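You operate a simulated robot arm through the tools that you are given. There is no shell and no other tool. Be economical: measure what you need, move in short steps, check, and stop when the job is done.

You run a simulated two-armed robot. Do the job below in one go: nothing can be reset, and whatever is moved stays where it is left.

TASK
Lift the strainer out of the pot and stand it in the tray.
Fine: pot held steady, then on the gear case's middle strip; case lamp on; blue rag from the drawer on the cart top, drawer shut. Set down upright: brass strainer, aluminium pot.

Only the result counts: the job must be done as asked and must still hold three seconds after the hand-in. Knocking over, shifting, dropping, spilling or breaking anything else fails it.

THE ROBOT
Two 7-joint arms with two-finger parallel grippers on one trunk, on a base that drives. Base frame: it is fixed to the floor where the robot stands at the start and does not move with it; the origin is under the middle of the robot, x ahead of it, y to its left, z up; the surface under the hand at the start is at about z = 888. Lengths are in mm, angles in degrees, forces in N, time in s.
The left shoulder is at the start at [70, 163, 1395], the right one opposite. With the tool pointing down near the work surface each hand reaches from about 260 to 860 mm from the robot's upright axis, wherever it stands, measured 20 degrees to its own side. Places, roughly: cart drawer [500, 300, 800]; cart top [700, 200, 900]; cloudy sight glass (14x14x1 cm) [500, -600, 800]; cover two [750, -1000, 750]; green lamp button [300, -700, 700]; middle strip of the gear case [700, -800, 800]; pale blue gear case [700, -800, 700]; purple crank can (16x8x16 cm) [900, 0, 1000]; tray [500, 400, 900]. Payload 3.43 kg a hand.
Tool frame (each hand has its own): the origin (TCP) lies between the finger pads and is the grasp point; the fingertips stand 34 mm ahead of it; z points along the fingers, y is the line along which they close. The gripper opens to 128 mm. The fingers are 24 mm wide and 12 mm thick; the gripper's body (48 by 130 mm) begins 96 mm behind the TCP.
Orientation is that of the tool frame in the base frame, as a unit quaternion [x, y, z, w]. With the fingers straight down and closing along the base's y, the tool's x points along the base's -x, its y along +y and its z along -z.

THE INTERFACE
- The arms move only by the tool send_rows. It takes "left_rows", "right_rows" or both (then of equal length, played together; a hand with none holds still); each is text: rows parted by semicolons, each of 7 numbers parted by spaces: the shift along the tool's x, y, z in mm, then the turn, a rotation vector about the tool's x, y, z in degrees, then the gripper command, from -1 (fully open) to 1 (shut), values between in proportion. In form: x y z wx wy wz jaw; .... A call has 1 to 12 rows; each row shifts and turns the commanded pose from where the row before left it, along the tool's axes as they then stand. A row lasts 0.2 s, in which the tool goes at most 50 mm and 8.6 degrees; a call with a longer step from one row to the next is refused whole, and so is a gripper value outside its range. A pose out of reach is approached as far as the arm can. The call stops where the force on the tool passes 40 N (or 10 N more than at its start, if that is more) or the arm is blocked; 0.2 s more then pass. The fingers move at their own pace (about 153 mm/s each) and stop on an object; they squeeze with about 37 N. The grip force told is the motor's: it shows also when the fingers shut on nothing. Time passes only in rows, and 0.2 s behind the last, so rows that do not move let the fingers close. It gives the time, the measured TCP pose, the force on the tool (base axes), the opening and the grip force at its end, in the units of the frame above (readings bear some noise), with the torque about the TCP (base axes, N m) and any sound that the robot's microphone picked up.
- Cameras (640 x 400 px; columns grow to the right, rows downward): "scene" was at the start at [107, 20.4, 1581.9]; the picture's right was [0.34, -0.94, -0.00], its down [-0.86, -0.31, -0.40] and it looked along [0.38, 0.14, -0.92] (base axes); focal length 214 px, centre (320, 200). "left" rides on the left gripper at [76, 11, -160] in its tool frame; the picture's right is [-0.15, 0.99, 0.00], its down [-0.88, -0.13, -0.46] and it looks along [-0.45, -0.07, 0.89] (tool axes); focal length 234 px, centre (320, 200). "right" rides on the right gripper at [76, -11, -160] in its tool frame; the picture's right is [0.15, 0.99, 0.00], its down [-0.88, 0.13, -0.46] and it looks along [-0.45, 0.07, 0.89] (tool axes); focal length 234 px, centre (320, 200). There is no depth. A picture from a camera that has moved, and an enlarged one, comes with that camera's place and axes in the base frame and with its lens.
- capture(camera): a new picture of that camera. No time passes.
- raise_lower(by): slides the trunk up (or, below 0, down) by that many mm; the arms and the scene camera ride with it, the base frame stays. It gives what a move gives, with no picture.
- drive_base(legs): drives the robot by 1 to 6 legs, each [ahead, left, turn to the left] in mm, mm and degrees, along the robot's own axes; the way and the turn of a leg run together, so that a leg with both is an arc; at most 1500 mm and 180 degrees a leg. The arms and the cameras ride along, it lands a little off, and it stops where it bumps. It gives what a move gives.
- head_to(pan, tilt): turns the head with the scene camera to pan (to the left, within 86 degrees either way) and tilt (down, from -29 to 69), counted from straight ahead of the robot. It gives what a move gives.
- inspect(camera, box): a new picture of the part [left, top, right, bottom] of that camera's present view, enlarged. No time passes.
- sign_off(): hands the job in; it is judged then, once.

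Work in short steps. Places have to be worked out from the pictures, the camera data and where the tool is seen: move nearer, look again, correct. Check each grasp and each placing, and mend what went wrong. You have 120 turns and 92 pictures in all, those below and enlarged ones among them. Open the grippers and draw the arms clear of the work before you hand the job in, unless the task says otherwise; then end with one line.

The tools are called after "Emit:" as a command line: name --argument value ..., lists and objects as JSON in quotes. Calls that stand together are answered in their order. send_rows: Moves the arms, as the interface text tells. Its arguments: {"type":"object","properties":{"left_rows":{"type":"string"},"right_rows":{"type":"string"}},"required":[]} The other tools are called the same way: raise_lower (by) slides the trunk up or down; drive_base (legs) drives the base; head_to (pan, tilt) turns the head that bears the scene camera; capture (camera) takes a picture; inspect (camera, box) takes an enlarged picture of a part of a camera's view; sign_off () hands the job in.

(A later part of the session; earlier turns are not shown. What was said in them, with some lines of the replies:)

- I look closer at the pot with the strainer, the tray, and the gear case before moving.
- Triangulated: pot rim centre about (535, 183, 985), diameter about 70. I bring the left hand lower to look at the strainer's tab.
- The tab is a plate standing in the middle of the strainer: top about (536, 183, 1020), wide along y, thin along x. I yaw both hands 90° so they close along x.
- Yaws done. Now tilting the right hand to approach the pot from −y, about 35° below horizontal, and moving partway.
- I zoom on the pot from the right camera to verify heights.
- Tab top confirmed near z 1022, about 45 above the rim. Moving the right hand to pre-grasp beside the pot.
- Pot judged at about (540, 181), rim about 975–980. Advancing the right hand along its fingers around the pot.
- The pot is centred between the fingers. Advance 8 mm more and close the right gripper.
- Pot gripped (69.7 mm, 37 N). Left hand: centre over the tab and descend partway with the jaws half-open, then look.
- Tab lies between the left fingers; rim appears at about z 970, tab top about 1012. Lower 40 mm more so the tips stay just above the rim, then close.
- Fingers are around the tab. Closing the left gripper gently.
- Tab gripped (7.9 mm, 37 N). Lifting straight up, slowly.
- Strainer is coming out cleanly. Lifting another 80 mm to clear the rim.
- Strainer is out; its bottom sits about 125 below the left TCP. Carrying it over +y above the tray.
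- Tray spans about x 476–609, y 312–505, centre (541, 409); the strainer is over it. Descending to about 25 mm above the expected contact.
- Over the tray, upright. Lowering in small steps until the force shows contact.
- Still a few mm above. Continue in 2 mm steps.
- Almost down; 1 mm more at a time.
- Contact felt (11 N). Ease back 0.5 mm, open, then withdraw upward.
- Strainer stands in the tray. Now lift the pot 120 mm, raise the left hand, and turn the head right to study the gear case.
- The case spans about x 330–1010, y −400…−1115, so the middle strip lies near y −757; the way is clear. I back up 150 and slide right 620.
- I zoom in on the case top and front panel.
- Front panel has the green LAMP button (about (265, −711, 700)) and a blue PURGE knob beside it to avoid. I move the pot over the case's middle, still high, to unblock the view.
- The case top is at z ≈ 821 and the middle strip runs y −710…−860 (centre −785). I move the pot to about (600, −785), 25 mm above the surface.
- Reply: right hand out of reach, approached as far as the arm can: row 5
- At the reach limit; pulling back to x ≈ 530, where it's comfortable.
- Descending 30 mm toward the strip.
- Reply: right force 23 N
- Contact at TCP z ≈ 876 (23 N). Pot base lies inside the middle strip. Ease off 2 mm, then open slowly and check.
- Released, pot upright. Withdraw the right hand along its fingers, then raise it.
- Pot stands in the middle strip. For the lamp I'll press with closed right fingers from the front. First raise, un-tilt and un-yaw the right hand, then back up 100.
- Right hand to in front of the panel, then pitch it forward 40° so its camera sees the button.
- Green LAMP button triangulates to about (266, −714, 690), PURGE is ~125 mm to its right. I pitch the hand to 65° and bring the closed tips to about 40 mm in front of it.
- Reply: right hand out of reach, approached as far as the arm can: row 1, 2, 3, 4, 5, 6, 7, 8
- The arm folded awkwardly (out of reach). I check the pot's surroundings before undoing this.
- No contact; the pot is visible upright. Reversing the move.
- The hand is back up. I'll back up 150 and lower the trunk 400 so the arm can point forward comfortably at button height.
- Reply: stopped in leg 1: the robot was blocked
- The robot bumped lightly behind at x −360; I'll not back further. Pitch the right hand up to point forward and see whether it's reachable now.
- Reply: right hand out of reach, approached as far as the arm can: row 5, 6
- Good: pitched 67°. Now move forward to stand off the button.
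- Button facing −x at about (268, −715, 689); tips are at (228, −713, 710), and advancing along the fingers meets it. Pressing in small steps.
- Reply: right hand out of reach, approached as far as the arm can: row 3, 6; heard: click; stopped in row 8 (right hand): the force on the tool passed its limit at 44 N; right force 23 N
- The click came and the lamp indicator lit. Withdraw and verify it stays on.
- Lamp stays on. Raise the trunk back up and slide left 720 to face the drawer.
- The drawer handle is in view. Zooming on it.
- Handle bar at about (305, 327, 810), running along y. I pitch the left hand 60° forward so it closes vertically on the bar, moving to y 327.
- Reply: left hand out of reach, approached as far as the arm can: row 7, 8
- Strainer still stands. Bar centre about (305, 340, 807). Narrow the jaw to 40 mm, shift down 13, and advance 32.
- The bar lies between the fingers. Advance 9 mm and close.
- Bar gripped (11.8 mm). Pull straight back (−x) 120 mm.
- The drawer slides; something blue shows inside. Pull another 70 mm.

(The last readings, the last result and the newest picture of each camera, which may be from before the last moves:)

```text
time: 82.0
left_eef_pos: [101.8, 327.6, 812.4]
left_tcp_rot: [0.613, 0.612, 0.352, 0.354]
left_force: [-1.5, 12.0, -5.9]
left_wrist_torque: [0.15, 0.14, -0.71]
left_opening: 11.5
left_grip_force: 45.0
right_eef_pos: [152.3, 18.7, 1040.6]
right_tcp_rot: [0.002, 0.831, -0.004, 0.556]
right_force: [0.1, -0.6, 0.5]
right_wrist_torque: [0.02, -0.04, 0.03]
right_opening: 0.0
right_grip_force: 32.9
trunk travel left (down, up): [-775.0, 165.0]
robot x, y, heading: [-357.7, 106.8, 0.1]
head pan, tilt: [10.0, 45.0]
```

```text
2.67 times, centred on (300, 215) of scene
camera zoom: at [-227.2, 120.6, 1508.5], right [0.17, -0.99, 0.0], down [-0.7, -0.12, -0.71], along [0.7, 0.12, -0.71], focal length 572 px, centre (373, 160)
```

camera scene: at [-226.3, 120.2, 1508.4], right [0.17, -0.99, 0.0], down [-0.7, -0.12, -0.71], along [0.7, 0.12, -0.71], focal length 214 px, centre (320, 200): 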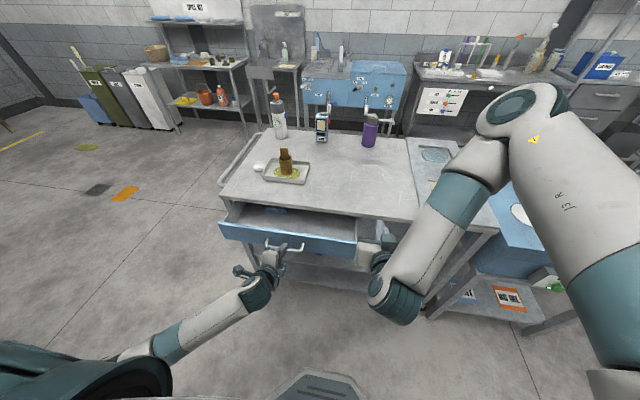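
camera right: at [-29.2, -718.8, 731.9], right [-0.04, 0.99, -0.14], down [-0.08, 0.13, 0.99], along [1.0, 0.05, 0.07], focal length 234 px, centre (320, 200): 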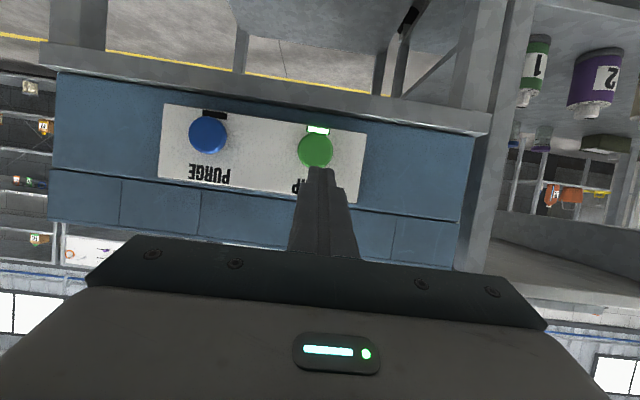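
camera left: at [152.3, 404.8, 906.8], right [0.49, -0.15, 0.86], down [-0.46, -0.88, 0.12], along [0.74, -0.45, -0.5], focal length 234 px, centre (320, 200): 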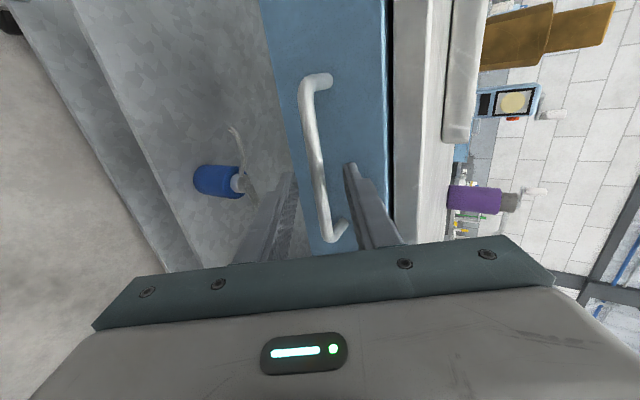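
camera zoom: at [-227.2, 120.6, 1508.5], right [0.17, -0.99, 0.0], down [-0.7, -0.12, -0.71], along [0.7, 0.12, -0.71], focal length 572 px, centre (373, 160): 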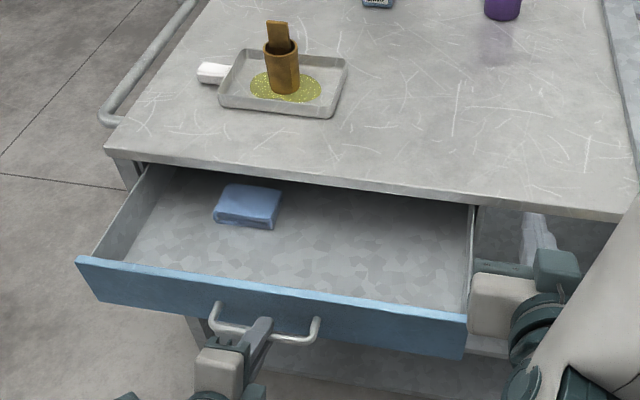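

The folded blue rag is at about (340, 427, 790), half under the cart edge. Pull the drawer 60 mm more.

Emit:
send_rows --left_rows "0 -10 -17.3 0 0 0 1;0 -10 -17.3 0 0 0 1;0 -10 -17.3 0 0 0 1"

Emit:
inspect --camera "scene" --box '[200, 140, 400, 290]'

```text
time: 82.8
left_eef_pos: [41.1, 328.4, 811.4]
left_tcp_rot: [0.613, 0.612, 0.352, 0.354]
left_force: [0.3, 8.5, -11.1]
left_wrist_torque: [1.03, 0.24, 0.81]
left_opening: 11.6
left_grip_force: 45.0
right_eef_pos: [152.3, 17.8, 1041.6]
right_tcp_rot: [0.003, 0.831, -0.005, 0.556]
right_force: [0.7, 0.7, 0.4]
right_wrist_torque: [0.01, 0.02, -0.02]
right_opening: 0.0
right_grip_force: 32.5
trunk travel left (down, up): [-775.0, 165.0]
robot x, y, heading: [-360.9, 105.0, -0.1]
head pan, tilt: [10.0, 45.0]
```

```text
2.67 times, centred on (300, 215) of scene
camera zoom: at [-227.2, 120.0, 1508.4], right [0.17, -0.99, 0.0], down [-0.7, -0.12, -0.71], along [0.7, 0.12, -0.71], focal length 572 px, centre (373, 160)
```

zoom: 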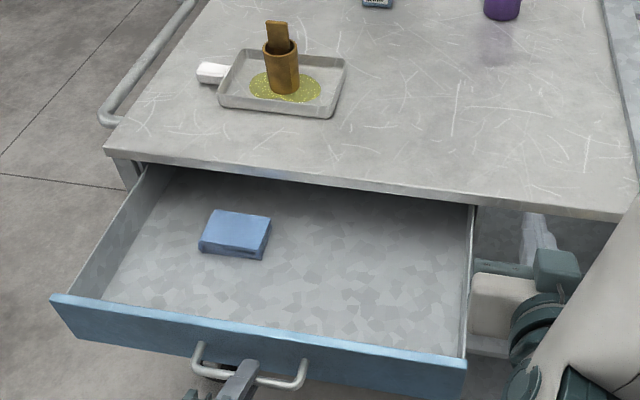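

Rag now at about (286, 425), well exposed. Release the handle, back off and raise the left hand.

Emit:
send_rows --left_rows "0 0 0 0 0 0 0.6;0 0 0 0 0 0 0.3;0 0 0 0 0 0 0.1;0 0 -13 0 0 0 0.1;0 0 -13 0 0 0 0.1;0 0 -13 0 0 0 0.1;0 0 0 0 0 0 0.1"

Emit:
capture --camera "left"

```text
time: 84.4
left_eef_pos: [6.5, 328.4, 831.2]
left_tcp_rot: [0.612, 0.612, 0.354, 0.354]
left_force: [0.1, -1.2, -0.1]
left_wrist_torque: [0.01, 0.03, -0.01]
left_opening: 57.7
left_grip_force: 0.1
right_eef_pos: [151.5, 16.7, 1041.0]
right_tcp_rot: [0.003, 0.832, -0.004, 0.555]
right_force: [-0.4, 0.5, 0.3]
right_wrist_torque: [0.01, -0.02, 0.01]
right_opening: 0.0
right_grip_force: 32.5
trunk travel left (down, up): [-775.0, 165.0]
robot x, y, heading: [-360.8, 102.3, -0.0]
head pan, tilt: [10.0, 45.0]
```

```text
30 pictures are left
camera left: at [-125.5, 403.7, 921.8], right [0.49, -0.15, 0.86], down [-0.46, -0.88, 0.12], along [0.74, -0.45, -0.5], focal length 234 px, centre (320, 200)
```

left: 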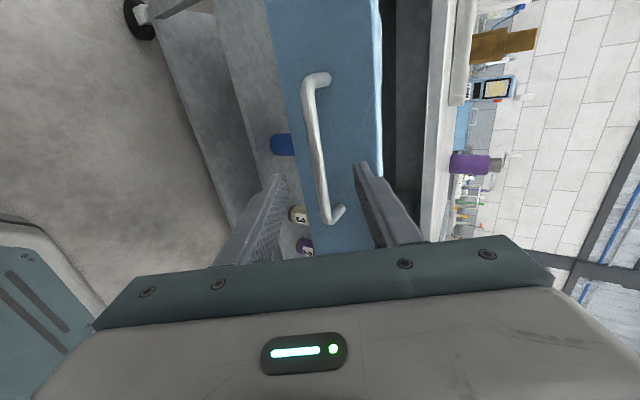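

Clear of the bar. Move up and slightly back, then return the hand to pointing down.

Emit:
send_rows --left_rows "0 33 -24 0 0 0 0.1;0 34.8 -22 0 0 0 0.1;0 34.8 -20 0 0 0 -0.5;0 34.8 -20 0 0 0 -1;0 34.8 -20 0 0 0 -1;0 0 0 7.5 0 0 -1;0 0 0 7.5 0 0 -1;0 0 0 7.5 0 0 -1;0 0 0 7.5 0 0 -1"

```text
time: 86.4
left_eef_pos: [53.9, 317.7, 870.8]
left_tcp_rot: [0.684, 0.683, 0.18, 0.181]
left_force: [0.3, -0.1, -0.1]
left_wrist_torque: [0.02, 0.01, -0.03]
left_opening: 128.0
left_grip_force: 0.0
left hand out of reach, approached as far as the arm can: row 2, 3, 4, 5, 6, 7
right_eef_pos: [154.0, 17.6, 1040.7]
right_tcp_rot: [0.003, 0.832, -0.004, 0.555]
right_force: [0.0, -0.3, 0.0]
right_wrist_torque: [0.0, -0.03, -0.03]
right_opening: 0.0
right_grip_force: 33.2
trunk travel left (down, up): [-775.0, 165.0]
robot x, y, heading: [-359.6, 104.5, -0.4]
head pan, tilt: [10.0, 45.0]
```

The arm clipped its reach limit; force readings are nil. Check where things are.

Emit:
capture --camera "scene"

Emit:
capture --camera "left"

```text
29 pictures are left
camera scene: at [-224.9, 118.8, 1508.3], right [0.17, -0.99, 0.0], down [-0.7, -0.12, -0.71], along [0.7, 0.12, -0.71], focal length 214 px, centre (320, 200)
```

scene: 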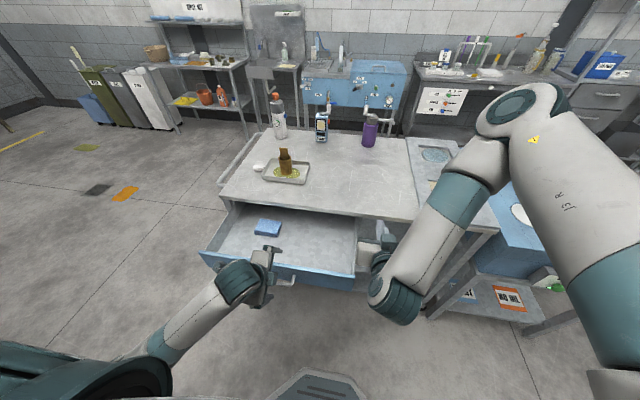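

```text
28 pictures are left
camera left: at [-14.7, 394.0, 1014.3], right [0.86, -0.15, 0.49], down [-0.34, -0.88, 0.33], along [0.38, -0.45, -0.81], focal length 234 px, centre (320, 200)
```

left: 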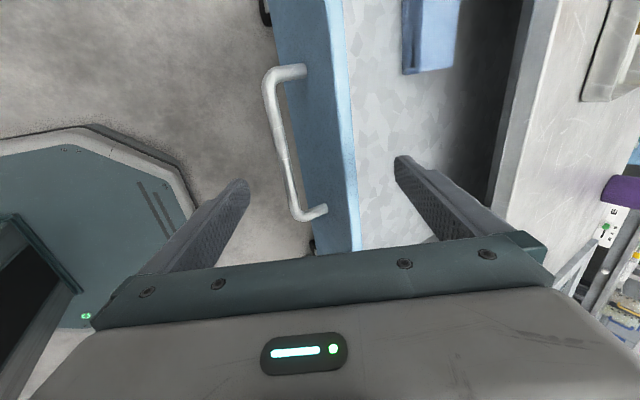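

Nothing touched: the open fingers straddle the drawer front above it. Lift straight up, then forward.

Emit:
send_rows --left_rows "0 20 -34.8 0 0 0 -1;0 20 -34.8 0 0 0 -1;0 20 -34.8 0 0 0 -1;0 0 0 7.5 0 0 -1;0 0 0 7.5 0 0 -1;0 0 0 7.5 0 0 -1;0 0 0 7.5 0 0 -1;0 0 0 0 0 0 -1"

```text
time: 88.2
left_eef_pos: [109.2, 310.8, 957.0]
left_tcp_rot: [0.707, 0.707, -0.001, -0.001]
left_force: [-0.9, -0.9, -0.1]
left_wrist_torque: [-0.01, -0.01, 0.01]
left_opening: 128.0
left_grip_force: 0.2
left hand out of reach, approached as far as the arm can: row 1, 2, 3
right_eef_pos: [151.9, 17.8, 1041.7]
right_tcp_rot: [0.004, 0.832, -0.005, 0.555]
right_force: [-1.0, 0.4, 0.4]
right_wrist_torque: [-0.02, -0.02, -0.04]
right_opening: 0.0
right_grip_force: 32.7
trunk travel left (down, up): [-775.0, 165.0]
robot x, y, heading: [-357.3, 100.4, -0.2]
head pan, tilt: [10.0, 45.0]
```

Hand vertical now. Yaw back so it closes along y (rag's long side ~90 mm), keeping the body clear of the cart edge, then move over the rag.

Emit:
send_rows --left_rows "0 0 -10 0 0 -8.2 -1;0 0 -10 0 0 -8.2 -1;0 0 -10 0 0 -8.2 -1;0 0 0 0 0 -8.2 -1;0 0 0 0 0 -8.2 -1;0 0 0 0 0 -8.2 -1;0 0 0 0 0 -8.2 -1;0 0 0 0 0 -8.2 -1;0 0 0 0 0 -8.2 -1;0 0 0 0 0 -8.2 -1;0 0 0 0 0 -8 -1;0 0 0 0 0 0 -1"

Emit:
send_rows --left_rows "-34 22 0 0 0 0 -1;-34 22 0 0 0 0 -1;-34 22 0 0 0 0 -1;-34 22 0 0 0 0 -1;-34 22 0 0 0 0 -1;0 0 0 0 0 0 -1"

Emit:
capture --camera "left"

```text
time: 90.8
left_eef_pos: [109.1, 310.4, 986.1]
left_tcp_rot: [0.0, 1.0, 0.0, 0.0]
left_force: [0.1, -0.5, 0.3]
left_wrist_torque: [0.01, -0.02, 0.03]
left_opening: 128.1
left_grip_force: 0.1
right_eef_pos: [152.5, 16.3, 1040.9]
right_tcp_rot: [0.004, 0.832, -0.005, 0.554]
right_force: [0.3, 0.3, -0.2]
right_wrist_torque: [0.0, 0.03, 0.02]
right_opening: 0.0
right_grip_force: 33.4
trunk travel left (down, up): [-775.0, 165.0]
robot x, y, heading: [-359.4, 102.1, -0.6]
head pan, tilt: [10.0, 45.0]
```

```text
time: 92.2
left_eef_pos: [279.0, 421.1, 986.5]
left_tcp_rot: [0.001, 1.0, 0.0, 0.0]
left_force: [0.2, 0.9, 0.9]
left_wrist_torque: [0.0, 0.01, 0.01]
left_opening: 127.8
left_grip_force: 0.0
right_eef_pos: [151.3, 16.9, 1040.9]
right_tcp_rot: [0.003, 0.831, -0.004, 0.556]
right_force: [-0.8, -0.2, 0.3]
right_wrist_torque: [-0.01, -0.03, -0.04]
right_opening: 0.1
right_grip_force: 33.4
trunk travel left (down, up): [-775.0, 165.0]
robot x, y, heading: [-359.1, 103.4, -0.3]
head pan, tilt: [10.0, 45.0]
```

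```text
27 pictures are left
camera left: at [204.6, 432.4, 1145.2], right [0.15, 0.99, 0.0], down [0.88, -0.13, 0.46], along [0.45, -0.07, -0.89], focal length 234 px, centre (320, 200)
```

left: 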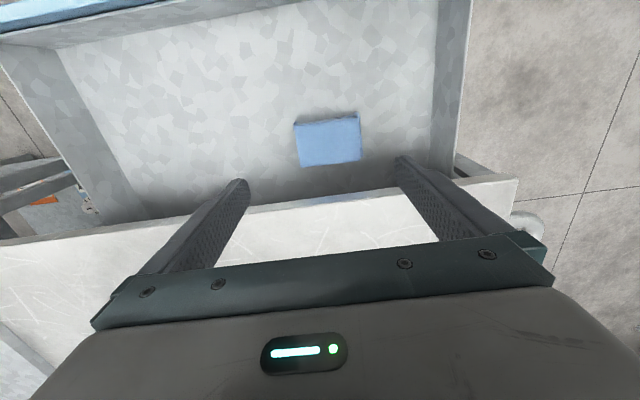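

Rag centre about (286, 429), aligned with the axes, ~93 × 75 mm. Centre over it and descend to tips ≈ z 791.

Emit:
send_rows --left_rows "-7 8 35 0 0 0 -1;0 0 42 0 0 0 -1;0 0 42 0 0 0 -1;0 0 42 0 0 0 -1;0 0 0 0 0 0 -1"

Emit:
capture --camera "left"

Emit:
inspect --camera "scene" --box '[200, 170, 360, 290]'

```text
time: 93.4
left_eef_pos: [287.5, 429.4, 825.0]
left_tcp_rot: [0.001, 1.0, 0.0, 0.0]
left_force: [0.8, 0.8, 0.2]
left_wrist_torque: [0.02, 0.01, -0.03]
left_opening: 127.8
left_grip_force: 0.0
right_eef_pos: [152.0, 17.1, 1040.1]
right_tcp_rot: [0.003, 0.831, -0.004, 0.556]
right_force: [-0.2, 0.1, 0.1]
right_wrist_torque: [0.01, 0.0, 0.01]
right_opening: 0.1
right_grip_force: 32.9
trunk travel left (down, up): [-775.0, 165.0]
robot x, y, heading: [-352.4, 103.9, -0.1]
head pan, tilt: [10.0, 45.0]
```

```text
26 pictures are left
camera left: at [211.9, 439.6, 985.4], right [0.15, 0.99, 0.0], down [0.88, -0.13, 0.46], along [0.45, -0.07, -0.89], focal length 234 px, centre (320, 200)
```

left: 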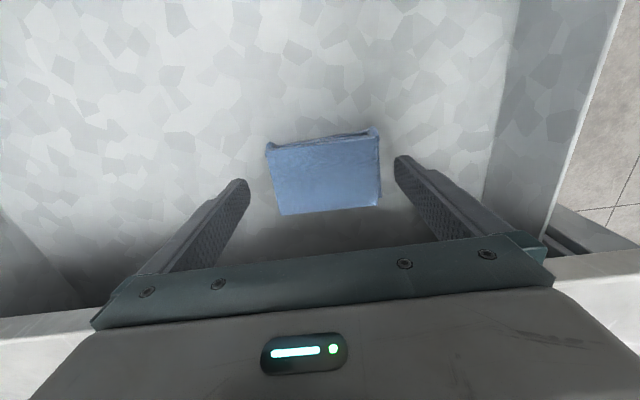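

```text
3.33 times, centred on (280, 230) of scene
camera zoom: at [-227.0, 118.2, 1508.5], right [0.17, -0.99, 0.0], down [-0.7, -0.12, -0.71], along [0.7, 0.12, -0.71], focal length 715 px, centre (453, 100)
```

zoom: 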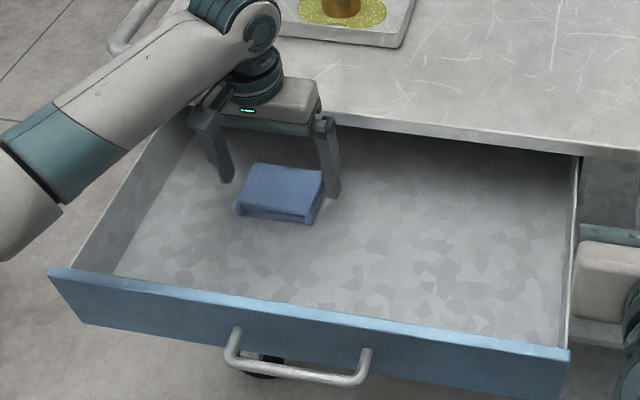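

Well centred. Descending a further 12 mm in small steps, watching the force.

Emit:
send_rows --left_rows "0 2 4 0 0 0 -1;0 0 4 0 0 0 -1;0 0 4 0 0 0 -1;0 0 0 0 0 0 -1"

Emit:
inspect --camera "left" --box '[200, 100, 440, 250]'

```text
time: 94.4
left_eef_pos: [287.1, 430.7, 813.2]
left_tcp_rot: [0.0, 1.0, 0.0, 0.001]
left_force: [-0.1, -0.4, -0.3]
left_wrist_torque: [-0.01, 0.02, 0.04]
left_opening: 128.3
left_grip_force: 0.0
right_eef_pos: [152.4, 15.6, 1040.0]
right_tcp_rot: [0.003, 0.832, -0.004, 0.555]
right_force: [-0.5, 0.9, 0.2]
right_wrist_torque: [-0.06, -0.01, -0.03]
right_opening: 0.0
right_grip_force: 33.2
trunk travel left (down, up): [-775.0, 165.0]
robot x, y, heading: [-359.7, 102.7, -0.2]
head pan, tilt: [10.0, 45.0]
```

```text
2.67 times, centred on (320, 175) of left
camera zoom: at [211.4, 441.6, 972.8], right [0.15, 0.99, 0.0], down [0.88, -0.13, 0.46], along [0.45, -0.07, -0.89], focal length 624 px, centre (320, 267)
```

zoom: 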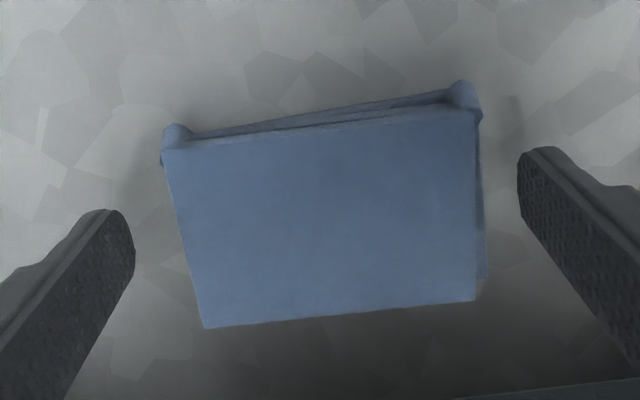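

Fingers flank the rag. Another 6 mm down, then close.

Emit:
send_rows --left_rows "0 0 3 0 0 0 -1;0 0 3 0 0 0 -1;0 0 0 0 0 0 -1"

```text
time: 95.2
left_eef_pos: [286.7, 430.5, 807.9]
left_tcp_rot: [0.001, 1.0, 0.0, 0.0]
left_force: [0.3, -0.3, 0.7]
left_wrist_torque: [0.02, -0.05, 0.0]
left_opening: 127.9
left_grip_force: 0.1
right_eef_pos: [152.3, 16.7, 1040.5]
right_tcp_rot: [0.004, 0.832, -0.005, 0.555]
right_force: [-0.6, -0.3, 0.4]
right_wrist_torque: [-0.01, -0.04, 0.03]
right_opening: 0.1
right_grip_force: 32.2
trunk travel left (down, up): [-775.0, 165.0]
robot x, y, heading: [-360.9, 105.8, -0.3]
head pan, tilt: [10.0, 45.0]
```

Emit:
send_rows --left_rows "0 0 2 0 0 0 -0.8;0 0 2 0 0 0 -0.6;0 0 0 0 0 0 -0.2;0 0 0 0 0 0 0.4;0 0 0 0 0 0 1;0 0 0 0 0 0 1"

Emit:
inspect --camera "left" --box '[200, 100, 440, 250]'

```text
time: 96.6
left_eef_pos: [287.6, 430.5, 803.7]
left_tcp_rot: [0.001, 1.0, 0.0, 0.0]
left_force: [0.0, -0.2, 3.0]
left_wrist_torque: [0.21, -0.01, 0.0]
left_opening: 98.9
left_grip_force: 36.9
right_eef_pos: [152.9, 15.9, 1040.6]
right_tcp_rot: [0.004, 0.832, -0.005, 0.555]
right_force: [-0.5, 0.7, 0.4]
right_wrist_torque: [0.02, -0.01, 0.02]
right_opening: 0.0
right_grip_force: 33.6
trunk travel left (down, up): [-775.0, 165.0]
robot x, y, heading: [-359.8, 103.8, -0.1]
head pan, tilt: [10.0, 45.0]
```

```text
2.67 times, centred on (320, 175) of left
camera zoom: at [211.2, 441.5, 963.2], right [0.15, 0.99, 0.0], down [0.88, -0.13, 0.46], along [0.45, -0.07, -0.89], focal length 624 px, centre (320, 267)
```

zoom: 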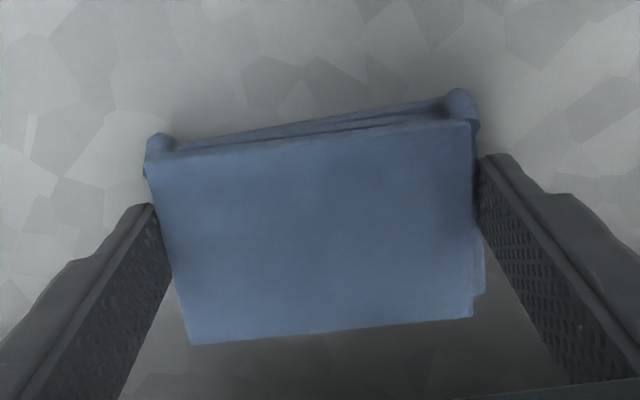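

Rag gripped (99 mm, 37 N). Lift slowly.

Emit:
send_rows --left_rows "0 0 -8 0 0 0 1;0 0 -16 0 0 0 1;0 0 -25 0 0 0 1;0 0 -35 0 0 0 1;0 0 -40 0 0 0 1;0 0 -40 0 0 0 1;0 0 -20 0 0 0 1"

Emit:
capture --camera "left"

```text
time: 98.2
left_eef_pos: [286.0, 432.4, 987.6]
left_tcp_rot: [0.001, 1.0, 0.0, 0.0]
left_force: [-0.3, 1.1, -0.1]
left_wrist_torque: [-0.01, -0.05, 0.01]
left_opening: 98.6
left_grip_force: 37.0
right_eef_pos: [152.3, 16.4, 1040.5]
right_tcp_rot: [0.002, 0.832, -0.004, 0.554]
right_force: [-0.1, 0.8, -1.1]
right_wrist_torque: [0.01, 0.01, -0.02]
right_opening: 0.0
right_grip_force: 32.9
trunk travel left (down, up): [-775.0, 165.0]
robot x, y, heading: [-355.8, 106.3, 0.2]
head pan, tilt: [10.0, 45.0]
```

```text
22 pictures are left
camera left: at [210.5, 442.6, 1147.9], right [0.15, 0.99, 0.0], down [0.88, -0.13, 0.45], along [0.45, -0.07, -0.89], focal length 234 px, centre (320, 200)
```

left: 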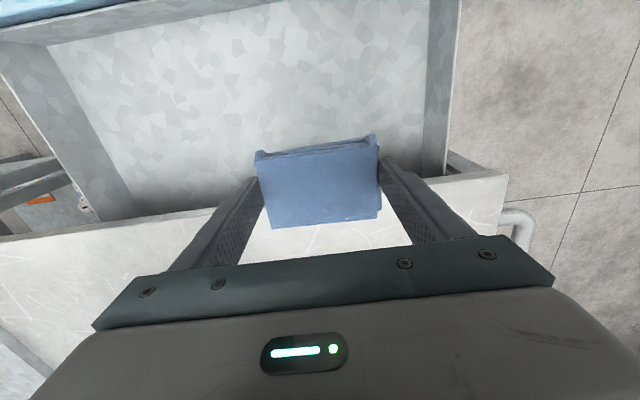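

Rag secure. Carry it to the empty cart-top area about (420, 180), clear of the tray.

Emit:
send_rows --left_rows "-22.3 -42 0 0 0 0 1;-22.3 -42 0 0 0 0 1;-22.3 -42 0 0 0 0 1;-22.3 -42 0 0 0 0 1;-22.3 -42 0 0 0 0 1;-22.3 -42 0 0 0 0 1;0 0 0 0 0 0 1"

Emit:
send_rows --left_rows "0 0 20 0 0 0 1;0 0 15 0 0 0 1;0 0 8 0 0 0 1;0 0 4 0 0 0 1;0 0 0 0 0 0 1"

Emit:
inspect --camera "scene" --box '[220, 130, 420, 280]'

```text
time: 99.8
left_eef_pos: [421.0, 176.8, 985.9]
left_tcp_rot: [0.001, 1.0, -0.001, 0.0]
left_force: [-0.9, 0.4, 0.2]
left_wrist_torque: [-0.05, 0.02, 0.0]
left_opening: 98.9
left_grip_force: 37.1
right_eef_pos: [152.7, 16.6, 1041.5]
right_tcp_rot: [0.003, 0.832, -0.005, 0.555]
right_force: [0.3, 0.6, 0.3]
right_wrist_torque: [0.02, 0.01, -0.05]
right_opening: 0.0
right_grip_force: 32.6
trunk travel left (down, up): [-775.0, 165.0]
robot x, y, heading: [-360.0, 103.2, -0.1]
head pan, tilt: [10.0, 45.0]
```

```text
time: 101.0
left_eef_pos: [420.1, 177.4, 940.9]
left_tcp_rot: [0.0, 1.0, -0.001, -0.001]
left_force: [1.0, 0.9, -0.2]
left_wrist_torque: [0.0, -0.01, 0.03]
left_opening: 98.6
left_grip_force: 36.6
right_eef_pos: [151.3, 16.8, 1039.8]
right_tcp_rot: [0.003, 0.832, -0.004, 0.555]
right_force: [-0.7, -0.5, 1.5]
right_wrist_torque: [-0.03, 0.02, 0.02]
right_opening: 0.0
right_grip_force: 33.2
trunk travel left (down, up): [-775.0, 165.0]
robot x, y, heading: [-359.3, 103.3, -0.1]
head pan, tilt: [10.0, 45.0]
```

```text
2.67 times, centred on (320, 205) of scene
camera zoom: at [-226.5, 118.4, 1508.5], right [0.17, -0.99, 0.0], down [-0.7, -0.12, -0.71], along [0.7, 0.12, -0.71], focal length 572 px, centre (320, 187)
```

zoom: 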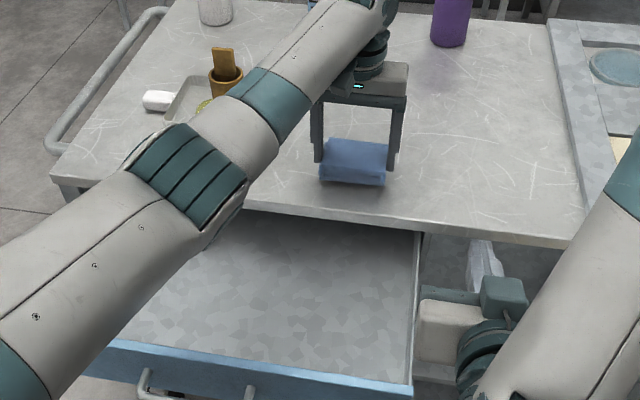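

Lower in small steps to contact.

Emit:
send_rows --left_rows "0 0 3 0 0 0 1;0 0 3 0 0 0 1;0 0 2 0 0 0 1;0 0 2 0 0 0 1;0 0 2 0 0 0 1;0 0 0 0 0 0 1"

```text
time: 102.4
left_eef_pos: [420.2, 177.7, 930.0]
left_tcp_rot: [0.0, 1.0, 0.0, 0.001]
left_force: [1.5, 0.8, 6.1]
left_wrist_torque: [0.34, 0.01, -0.05]
left_opening: 98.9
left_grip_force: 36.8
right_eef_pos: [152.3, 15.8, 1041.0]
right_tcp_rot: [0.003, 0.831, -0.004, 0.556]
right_force: [0.4, -0.5, -0.4]
right_wrist_torque: [-0.02, -0.01, 0.0]
right_opening: 0.0
right_grip_force: 32.8
trunk travel left (down, up): [-775.0, 165.0]
robot x, y, heading: [-357.2, 103.0, -0.1]
head pan, tilt: [10.0, 45.0]
```

Contact (6 N). Release and rise.

Emit:
send_rows --left_rows "0 0 0 0 0 0 0.2;0 0 0 0 0 0 -0.3;0 0 0 0 0 0 -0.8;0 0 0 0 0 0 -1;0 0 -20 0 0 0 -1;0 0 -40 0 0 0 -1;0 0 -40 0 0 0 -1;0 0 -40 0 0 0 -1"

Emit:
capture --camera "left"

```text
time: 104.2
left_eef_pos: [417.7, 175.6, 1067.2]
left_tcp_rot: [0.001, 1.0, 0.0, -0.001]
left_force: [-0.9, -1.2, -0.3]
left_wrist_torque: [0.02, 0.0, 0.04]
left_opening: 128.0
left_grip_force: 0.1
right_eef_pos: [152.3, 16.3, 1041.5]
right_tcp_rot: [0.003, 0.831, -0.004, 0.556]
right_force: [-0.7, -0.6, 0.3]
right_wrist_torque: [-0.01, -0.03, 0.03]
right_opening: 0.1
right_grip_force: 32.2
trunk travel left (down, up): [-775.0, 165.0]
robot x, y, heading: [-355.5, 104.7, -0.0]
head pan, tilt: [10.0, 45.0]
```

```text
20 pictures are left
camera left: at [342.6, 186.8, 1227.3], right [0.15, 0.99, 0.0], down [0.88, -0.13, 0.45], along [0.45, -0.07, -0.89], focal length 234 px, centre (320, 200)
```

left: 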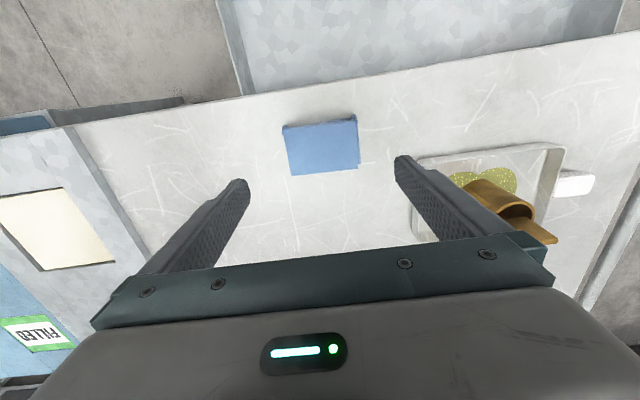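

Rag lies on the cart top. Now bring the left hand (closed) in front of the drawer handle to push it shut.

Emit:
send_rows --left_rows "40.8 16.2 0 0 0 0 -1;40.8 16.2 0 0 0 0 -1;40.8 16.2 0 0 0 0 0;40.8 16.2 0 0 0 0 1;40.8 16.2 0 0 0 0 1;40.8 16.2 0 0 0 0 1;40.8 16.2 0 0 0 0 1;40.8 16.2 0 0 0 0 1;40.8 16.2 0 0 0 0 1;40.8 16.2 0 0 0 0 1;0 0 0 0 0 0 1"

Emit:
capture --camera "left"

```text
time: 106.6
left_eef_pos: [24.4, 337.8, 1068.3]
left_tcp_rot: [0.001, 1.0, 0.001, -0.002]
left_force: [-0.2, -0.3, 0.2]
left_wrist_torque: [0.02, 0.0, 0.01]
left_opening: 0.0
left_grip_force: 33.7
left hand out of reach, approached as far as the arm can: row 10
right_eef_pos: [153.7, 16.8, 1039.8]
right_tcp_rot: [0.002, 0.832, -0.003, 0.555]
right_force: [0.4, 0.1, -0.9]
right_wrist_torque: [0.0, -0.02, 0.01]
right_opening: 0.0
right_grip_force: 32.6
trunk travel left (down, up): [-775.0, 165.0]
robot x, y, heading: [-358.8, 104.4, -0.2]
head pan, tilt: [10.0, 45.0]
```

```text
19 pictures are left
camera left: at [-50.6, 348.9, 1227.7], right [0.15, 0.99, 0.0], down [0.88, -0.13, 0.45], along [0.45, -0.07, -0.89], focal length 234 px, centre (320, 200)
```

left: 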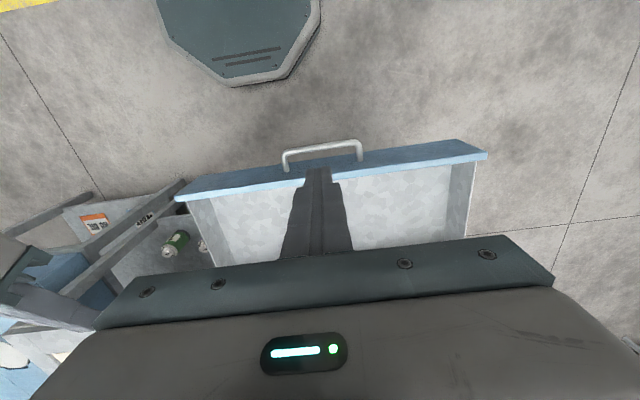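

The bar is at about (56, 335, 807); my fingers at x 24 clear it by ~14 mm. Descend in front of it.

Emit:
send_rows --left_rows "2 0 40 0 0 0 1;0 0 40 0 0 0 1;0 0 40 0 0 0 1;0 0 40 0 0 0 1;0 0 0 0 0 0 1"

Emit:
capture --camera "left"

```text
time: 107.8
left_eef_pos: [21.3, 339.7, 907.5]
left_tcp_rot: [0.001, 1.0, 0.0, 0.0]
left_force: [0.1, -0.1, -0.6]
left_wrist_torque: [0.02, 0.0, 0.0]
left_opening: 0.0
left_grip_force: 33.4
right_eef_pos: [151.8, 15.9, 1041.4]
right_tcp_rot: [0.003, 0.832, -0.003, 0.555]
right_force: [0.2, -0.2, -0.6]
right_wrist_torque: [0.02, 0.01, 0.01]
right_opening: 0.0
right_grip_force: 32.9
trunk travel left (down, up): [-775.0, 165.0]
robot x, y, heading: [-359.7, 103.3, -0.4]
head pan, tilt: [10.0, 45.0]
```

```text
18 pictures are left
camera left: at [-54.3, 350.5, 1068.1], right [0.15, 0.99, 0.0], down [0.88, -0.13, 0.46], along [0.45, -0.07, -0.89], focal length 234 px, centre (320, 200)
```

left: 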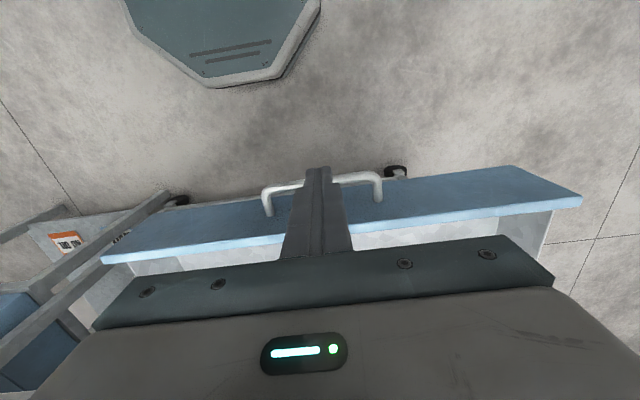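

Clearance ~12 mm; move back 5 and go down the last 80 mm.

Emit:
send_rows --left_rows "5 0 10 0 0 0 1;0 0 35 0 0 0 1;0 0 35 0 0 0 1;0 0 0 0 0 0 1"

```text
time: 108.8
left_eef_pos: [16.4, 339.3, 827.8]
left_tcp_rot: [0.001, 1.0, 0.0, -0.001]
left_force: [0.3, 0.1, 0.2]
left_wrist_torque: [-0.01, -0.02, -0.01]
left_opening: 0.0
left_grip_force: 33.4
right_eef_pos: [152.2, 16.6, 1039.9]
right_tcp_rot: [0.003, 0.832, -0.004, 0.555]
right_force: [0.3, 0.9, 0.3]
right_wrist_torque: [0.0, 0.01, -0.02]
right_opening: 0.2
right_grip_force: 33.1
trunk travel left (down, up): [-775.0, 165.0]
robot x, y, heading: [-359.9, 101.9, -0.1]
head pan, tilt: [10.0, 45.0]
```

Push +x through the handle, first ~210 mm.

Emit:
send_rows --left_rows "-10 0 5 0 0 0 1;-15 0 0 0 0 0 1;-25 0 0 0 0 0 1;-25 0 0 0 0 0 1;-25 0 0 0 0 0 1;-25 0 0 0 0 0 1;-25 0 0 0 0 0 1;-25 0 0 0 0 0 1;-25 0 0 0 0 0 1;-15 0 0 0 0 0 1"

Emit:
capture --camera "scene"

```text
time: 111.0
left_eef_pos: [231.6, 340.2, 823.8]
left_tcp_rot: [0.001, 1.0, 0.0, -0.001]
left_force: [0.0, -0.2, 0.6]
left_wrist_torque: [0.0, -0.01, 0.02]
left_opening: 0.2
left_grip_force: 32.8
right_eef_pos: [153.9, 16.8, 1040.1]
right_tcp_rot: [0.002, 0.832, -0.003, 0.555]
right_force: [0.1, -0.3, -0.2]
right_wrist_torque: [0.01, 0.03, 0.02]
right_opening: 0.2
right_grip_force: 33.3
trunk travel left (down, up): [-775.0, 165.0]
robot x, y, heading: [-359.4, 103.2, -0.2]
head pan, tilt: [10.0, 45.0]
```

```text
17 pictures are left
camera scene: at [-226.3, 118.2, 1508.5], right [0.17, -0.99, 0.0], down [-0.7, -0.12, -0.71], along [0.7, 0.12, -0.71], focal length 214 px, centre (320, 200)
```

scene: 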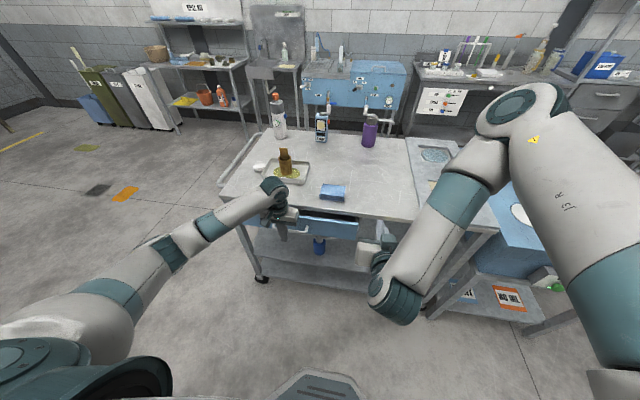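

The drawer is nearly in. Continue gently until resistance.

Emit:
send_rows --left_rows "-12 0 0 0 0 0 1;-12 0 0 0 0 0 1;-10 0 0 0 0 0 1;-8 0 0 0 0 0 1;-5 0 0 0 0 0 1;-4 0 0 0 0 0 1;-3 0 0 0 0 0 1;-3 0 0 0 0 0 1;0 0 0 0 0 0 1"

Emit:
inspect --camera "scene" --box '[220, 140, 400, 280]'

```text
time: 113.0
left_eef_pos: [289.2, 341.2, 822.6]
left_tcp_rot: [0.001, 1.0, -0.001, 0.0]
left_force: [0.2, 1.0, 0.2]
left_wrist_torque: [-0.02, 0.03, -0.01]
left_opening: 0.1
left_grip_force: 33.2
right_eef_pos: [152.4, 16.1, 1041.0]
right_tcp_rot: [0.003, 0.832, -0.004, 0.555]
right_force: [-0.6, 0.7, 0.5]
right_wrist_torque: [0.01, 0.04, 0.01]
right_opening: 0.0
right_grip_force: 33.4
trunk travel left (down, up): [-775.0, 165.0]
robot x, y, heading: [-355.2, 102.9, -0.3]
head pan, tilt: [10.0, 45.0]
```

```text
2.86 times, centred on (310, 210) of scene
camera zoom: at [-226.5, 118.4, 1508.5], right [0.17, -0.99, 0.0], down [-0.7, -0.12, -0.71], along [0.7, 0.12, -0.71], focal length 613 px, centre (349, 171)
```

zoom: 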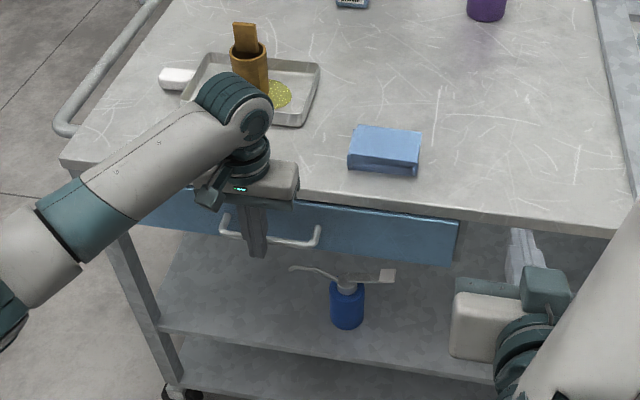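

No stop felt yet; push on in 2 mm steps.

Emit:
send_rows --left_rows "-2 0 0 0 0 0 1;-2 0 0 0 0 0 1;-2 0 0 0 0 0 1;-2 0 0 0 0 0 1;-2 0 0 0 0 0 1;-2 0 0 0 0 0 1"

```text
time: 114.1
left_eef_pos: [290.8, 340.5, 821.9]
left_tcp_rot: [0.002, 1.0, 0.001, -0.008]
left_force: [-17.7, -0.2, 6.1]
left_wrist_torque: [-0.01, 0.24, -0.03]
left_opening: 0.0
left_grip_force: 32.7
right_eef_pos: [151.8, 17.6, 1041.4]
right_tcp_rot: [0.002, 0.831, -0.003, 0.556]
right_force: [0.1, 0.1, 0.4]
right_wrist_torque: [0.01, 0.02, -0.02]
right_opening: 0.1
right_grip_force: 32.6
trunk travel left (down, up): [-775.0, 165.0]
robot x, y, heading: [-357.3, 104.4, -0.1]
head pan, tilt: [10.0, 45.0]
stopped in row 5 (left hand): the force on the tool passed its limit at 42 N (the readings are from after the stop); the commanded pose is now the measured one
```

Hard stop at the expected shut position. Back off, raise both hands clear, and check everything.

Emit:
send_rows --left_rows "15 0 0 0 0 0 1;30 0 0 0 0 0 1;30 0 0 0 0 0 1;0 0 -40 0 0 0 1;0 0 -40 0 0 0 1;0 0 -40 0 0 0 0;0 0 -40 0 0 0 -1;0 0 -40 0 0 0 -1;0 0 0 0 0 0 -1" --right_rows "0 0 0 0 0 0 1;0 0 0 0 0 0 1;0 0 0 0 0 0 1;0 0 0 0 0 0 1;0 0 0 0 0 0 0.5;0 0 0 0 0 0 0;0 0 0 0 0 0 -0.5;0 0 0 0 0 0 -1;0 0 0 0 0 0 -1"

Emit:
inspect --camera "scene" --box '[200, 100, 440, 280]'

Emit:
head_to --pan -45 --tilt 30

Emit:
capture --camera "scene"

```text
time: 116.1
left_eef_pos: [219.2, 344.4, 1019.4]
left_tcp_rot: [0.002, 1.0, -0.001, -0.007]
left_force: [0.2, 0.0, 1.1]
left_wrist_torque: [0.0, -0.02, -0.01]
left_opening: 128.2
left_grip_force: 0.0
right_eef_pos: [153.2, 17.9, 1040.7]
right_tcp_rot: [0.002, 0.832, -0.003, 0.554]
right_force: [0.1, -0.3, 0.1]
right_wrist_torque: [0.02, 0.01, 0.02]
right_opening: 128.2
right_grip_force: 0.1
trunk travel left (down, up): [-775.0, 165.0]
robot x, y, heading: [-359.3, 104.0, 0.0]
head pan, tilt: [10.0, 45.0]
```

```text
2.22 times, centred on (320, 190) of scene
camera zoom: at [-226.9, 118.8, 1508.4], right [0.17, -0.99, 0.0], down [-0.7, -0.12, -0.71], along [0.7, 0.12, -0.71], focal length 477 px, centre (320, 222)
```

zoom: 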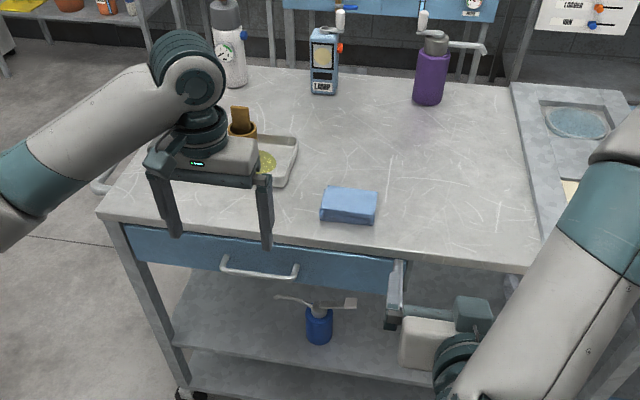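

```text
time: 117.3
left_eef_pos: [219.6, 344.2, 1020.6]
left_tcp_rot: [0.002, 1.0, 0.0, -0.007]
left_force: [-1.1, -0.3, -0.3]
left_wrist_torque: [-0.01, -0.04, -0.01]
left_opening: 128.4
left_grip_force: 0.1
right_eef_pos: [151.1, 18.0, 1040.3]
right_tcp_rot: [0.003, 0.832, -0.004, 0.554]
right_force: [0.1, -0.6, 0.2]
right_wrist_torque: [-0.04, -0.01, -0.01]
right_opening: 128.0
right_grip_force: 0.0
trunk travel left (down, up): [-775.0, 165.0]
robot x, y, heading: [-358.6, 101.8, -0.0]
head pan, tilt: [-45.0, 30.0]
```

```text
14 pictures are left
camera scene: at [-243.3, 40.5, 1531.1], right [-0.71, -0.71, 0.0], down [-0.35, 0.35, -0.87], along [0.61, -0.61, -0.5], focal length 214 px, centre (320, 200)
```

scene: 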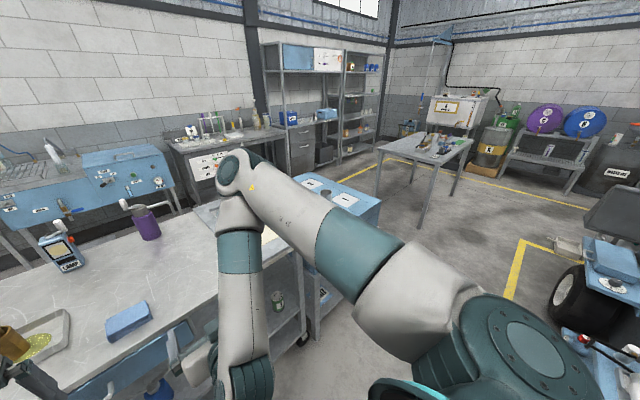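

Drawer is shut flush, rag and strainer fine. I slide right 500 (hands stay in front of the cart, well above) to verify the pot and lamp.

Emit:
drive_base --legs '[[0, -500, 0]]'

Emit:
head_to --pan 0 --tilt 40

Emit:
capture --camera "scene"

Emit:
capture --camera "right"

```text
time: 120.3
left_eef_pos: [218.9, -155.8, 1019.8]
left_tcp_rot: [0.001, 1.0, 0.0, -0.007]
left_force: [-0.4, 0.1, 0.0]
left_wrist_torque: [0.01, 0.02, 0.0]
left_opening: 128.1
left_grip_force: 0.1
right_eef_pos: [150.7, -481.3, 1041.4]
right_tcp_rot: [0.002, 0.832, -0.004, 0.554]
right_force: [-0.7, 0.4, 0.3]
right_wrist_torque: [-0.05, -0.01, -0.02]
right_opening: 128.0
right_grip_force: 0.0
trunk travel left (down, up): [-775.0, 165.0]
robot x, y, heading: [-363.8, -394.3, -0.2]
head pan, tilt: [-45.0, 30.0]
```

```text
time: 121.4
left_eef_pos: [219.2, -155.5, 1019.8]
left_tcp_rot: [0.001, 1.0, 0.002, -0.006]
left_force: [-1.0, 0.3, -0.3]
left_wrist_torque: [-0.02, 0.01, 0.02]
left_opening: 127.9
left_grip_force: 0.1
right_eef_pos: [151.5, -482.9, 1040.0]
right_tcp_rot: [0.003, 0.832, -0.004, 0.554]
right_force: [-0.6, -0.1, -0.6]
right_wrist_torque: [0.03, 0.02, 0.01]
right_opening: 128.0
right_grip_force: 0.0
trunk travel left (down, up): [-775.0, 165.0]
robot x, y, heading: [-360.6, -397.7, 0.2]
head pan, tilt: [0.0, 40.0]
```

```text
13 pictures are left
camera scene: at [-223.3, -395.3, 1515.7], right [0.0, -1.0, 0.0], down [-0.64, 0.0, -0.77], along [0.77, 0.0, -0.64], focal length 214 px, centre (320, 200)
```

scene: 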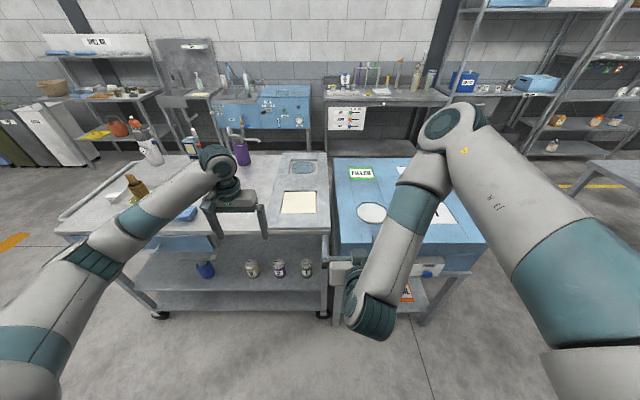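

```text
12 pictures are left
camera right: at [-25.7, -493.1, 1031.8], right [-0.05, 0.99, -0.14], down [-0.08, 0.13, 0.99], along [1.0, 0.06, 0.07], focal length 234 px, centre (320, 200)
```

right: 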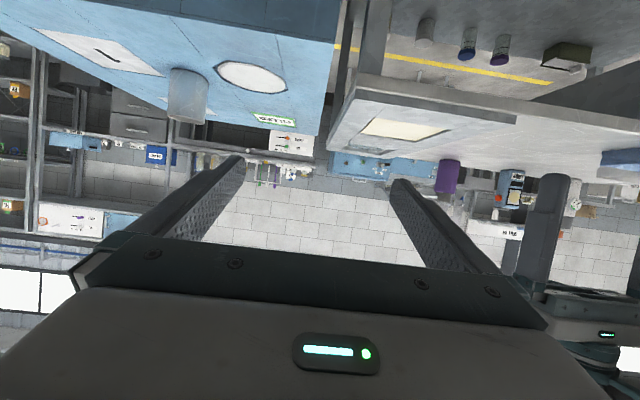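

The pot stands upright on the middle strip. The lamp stayed lit after the press, the drawer is shut, the rag is on the cart top and the strainer stands in the tray. Hands are open and clear, so I hand in.

Emit:
sign_off

```text
The job is handed in.
```

The job is handed in: the strainer stands in the tray, the pot is upright on the gear case's middle strip, the case lamp was lit after the press, the blue rag is on the cart top and the drawer is shut. While backing up, the robot bumped something behind it that I never saw, so I can't say whether it moved.
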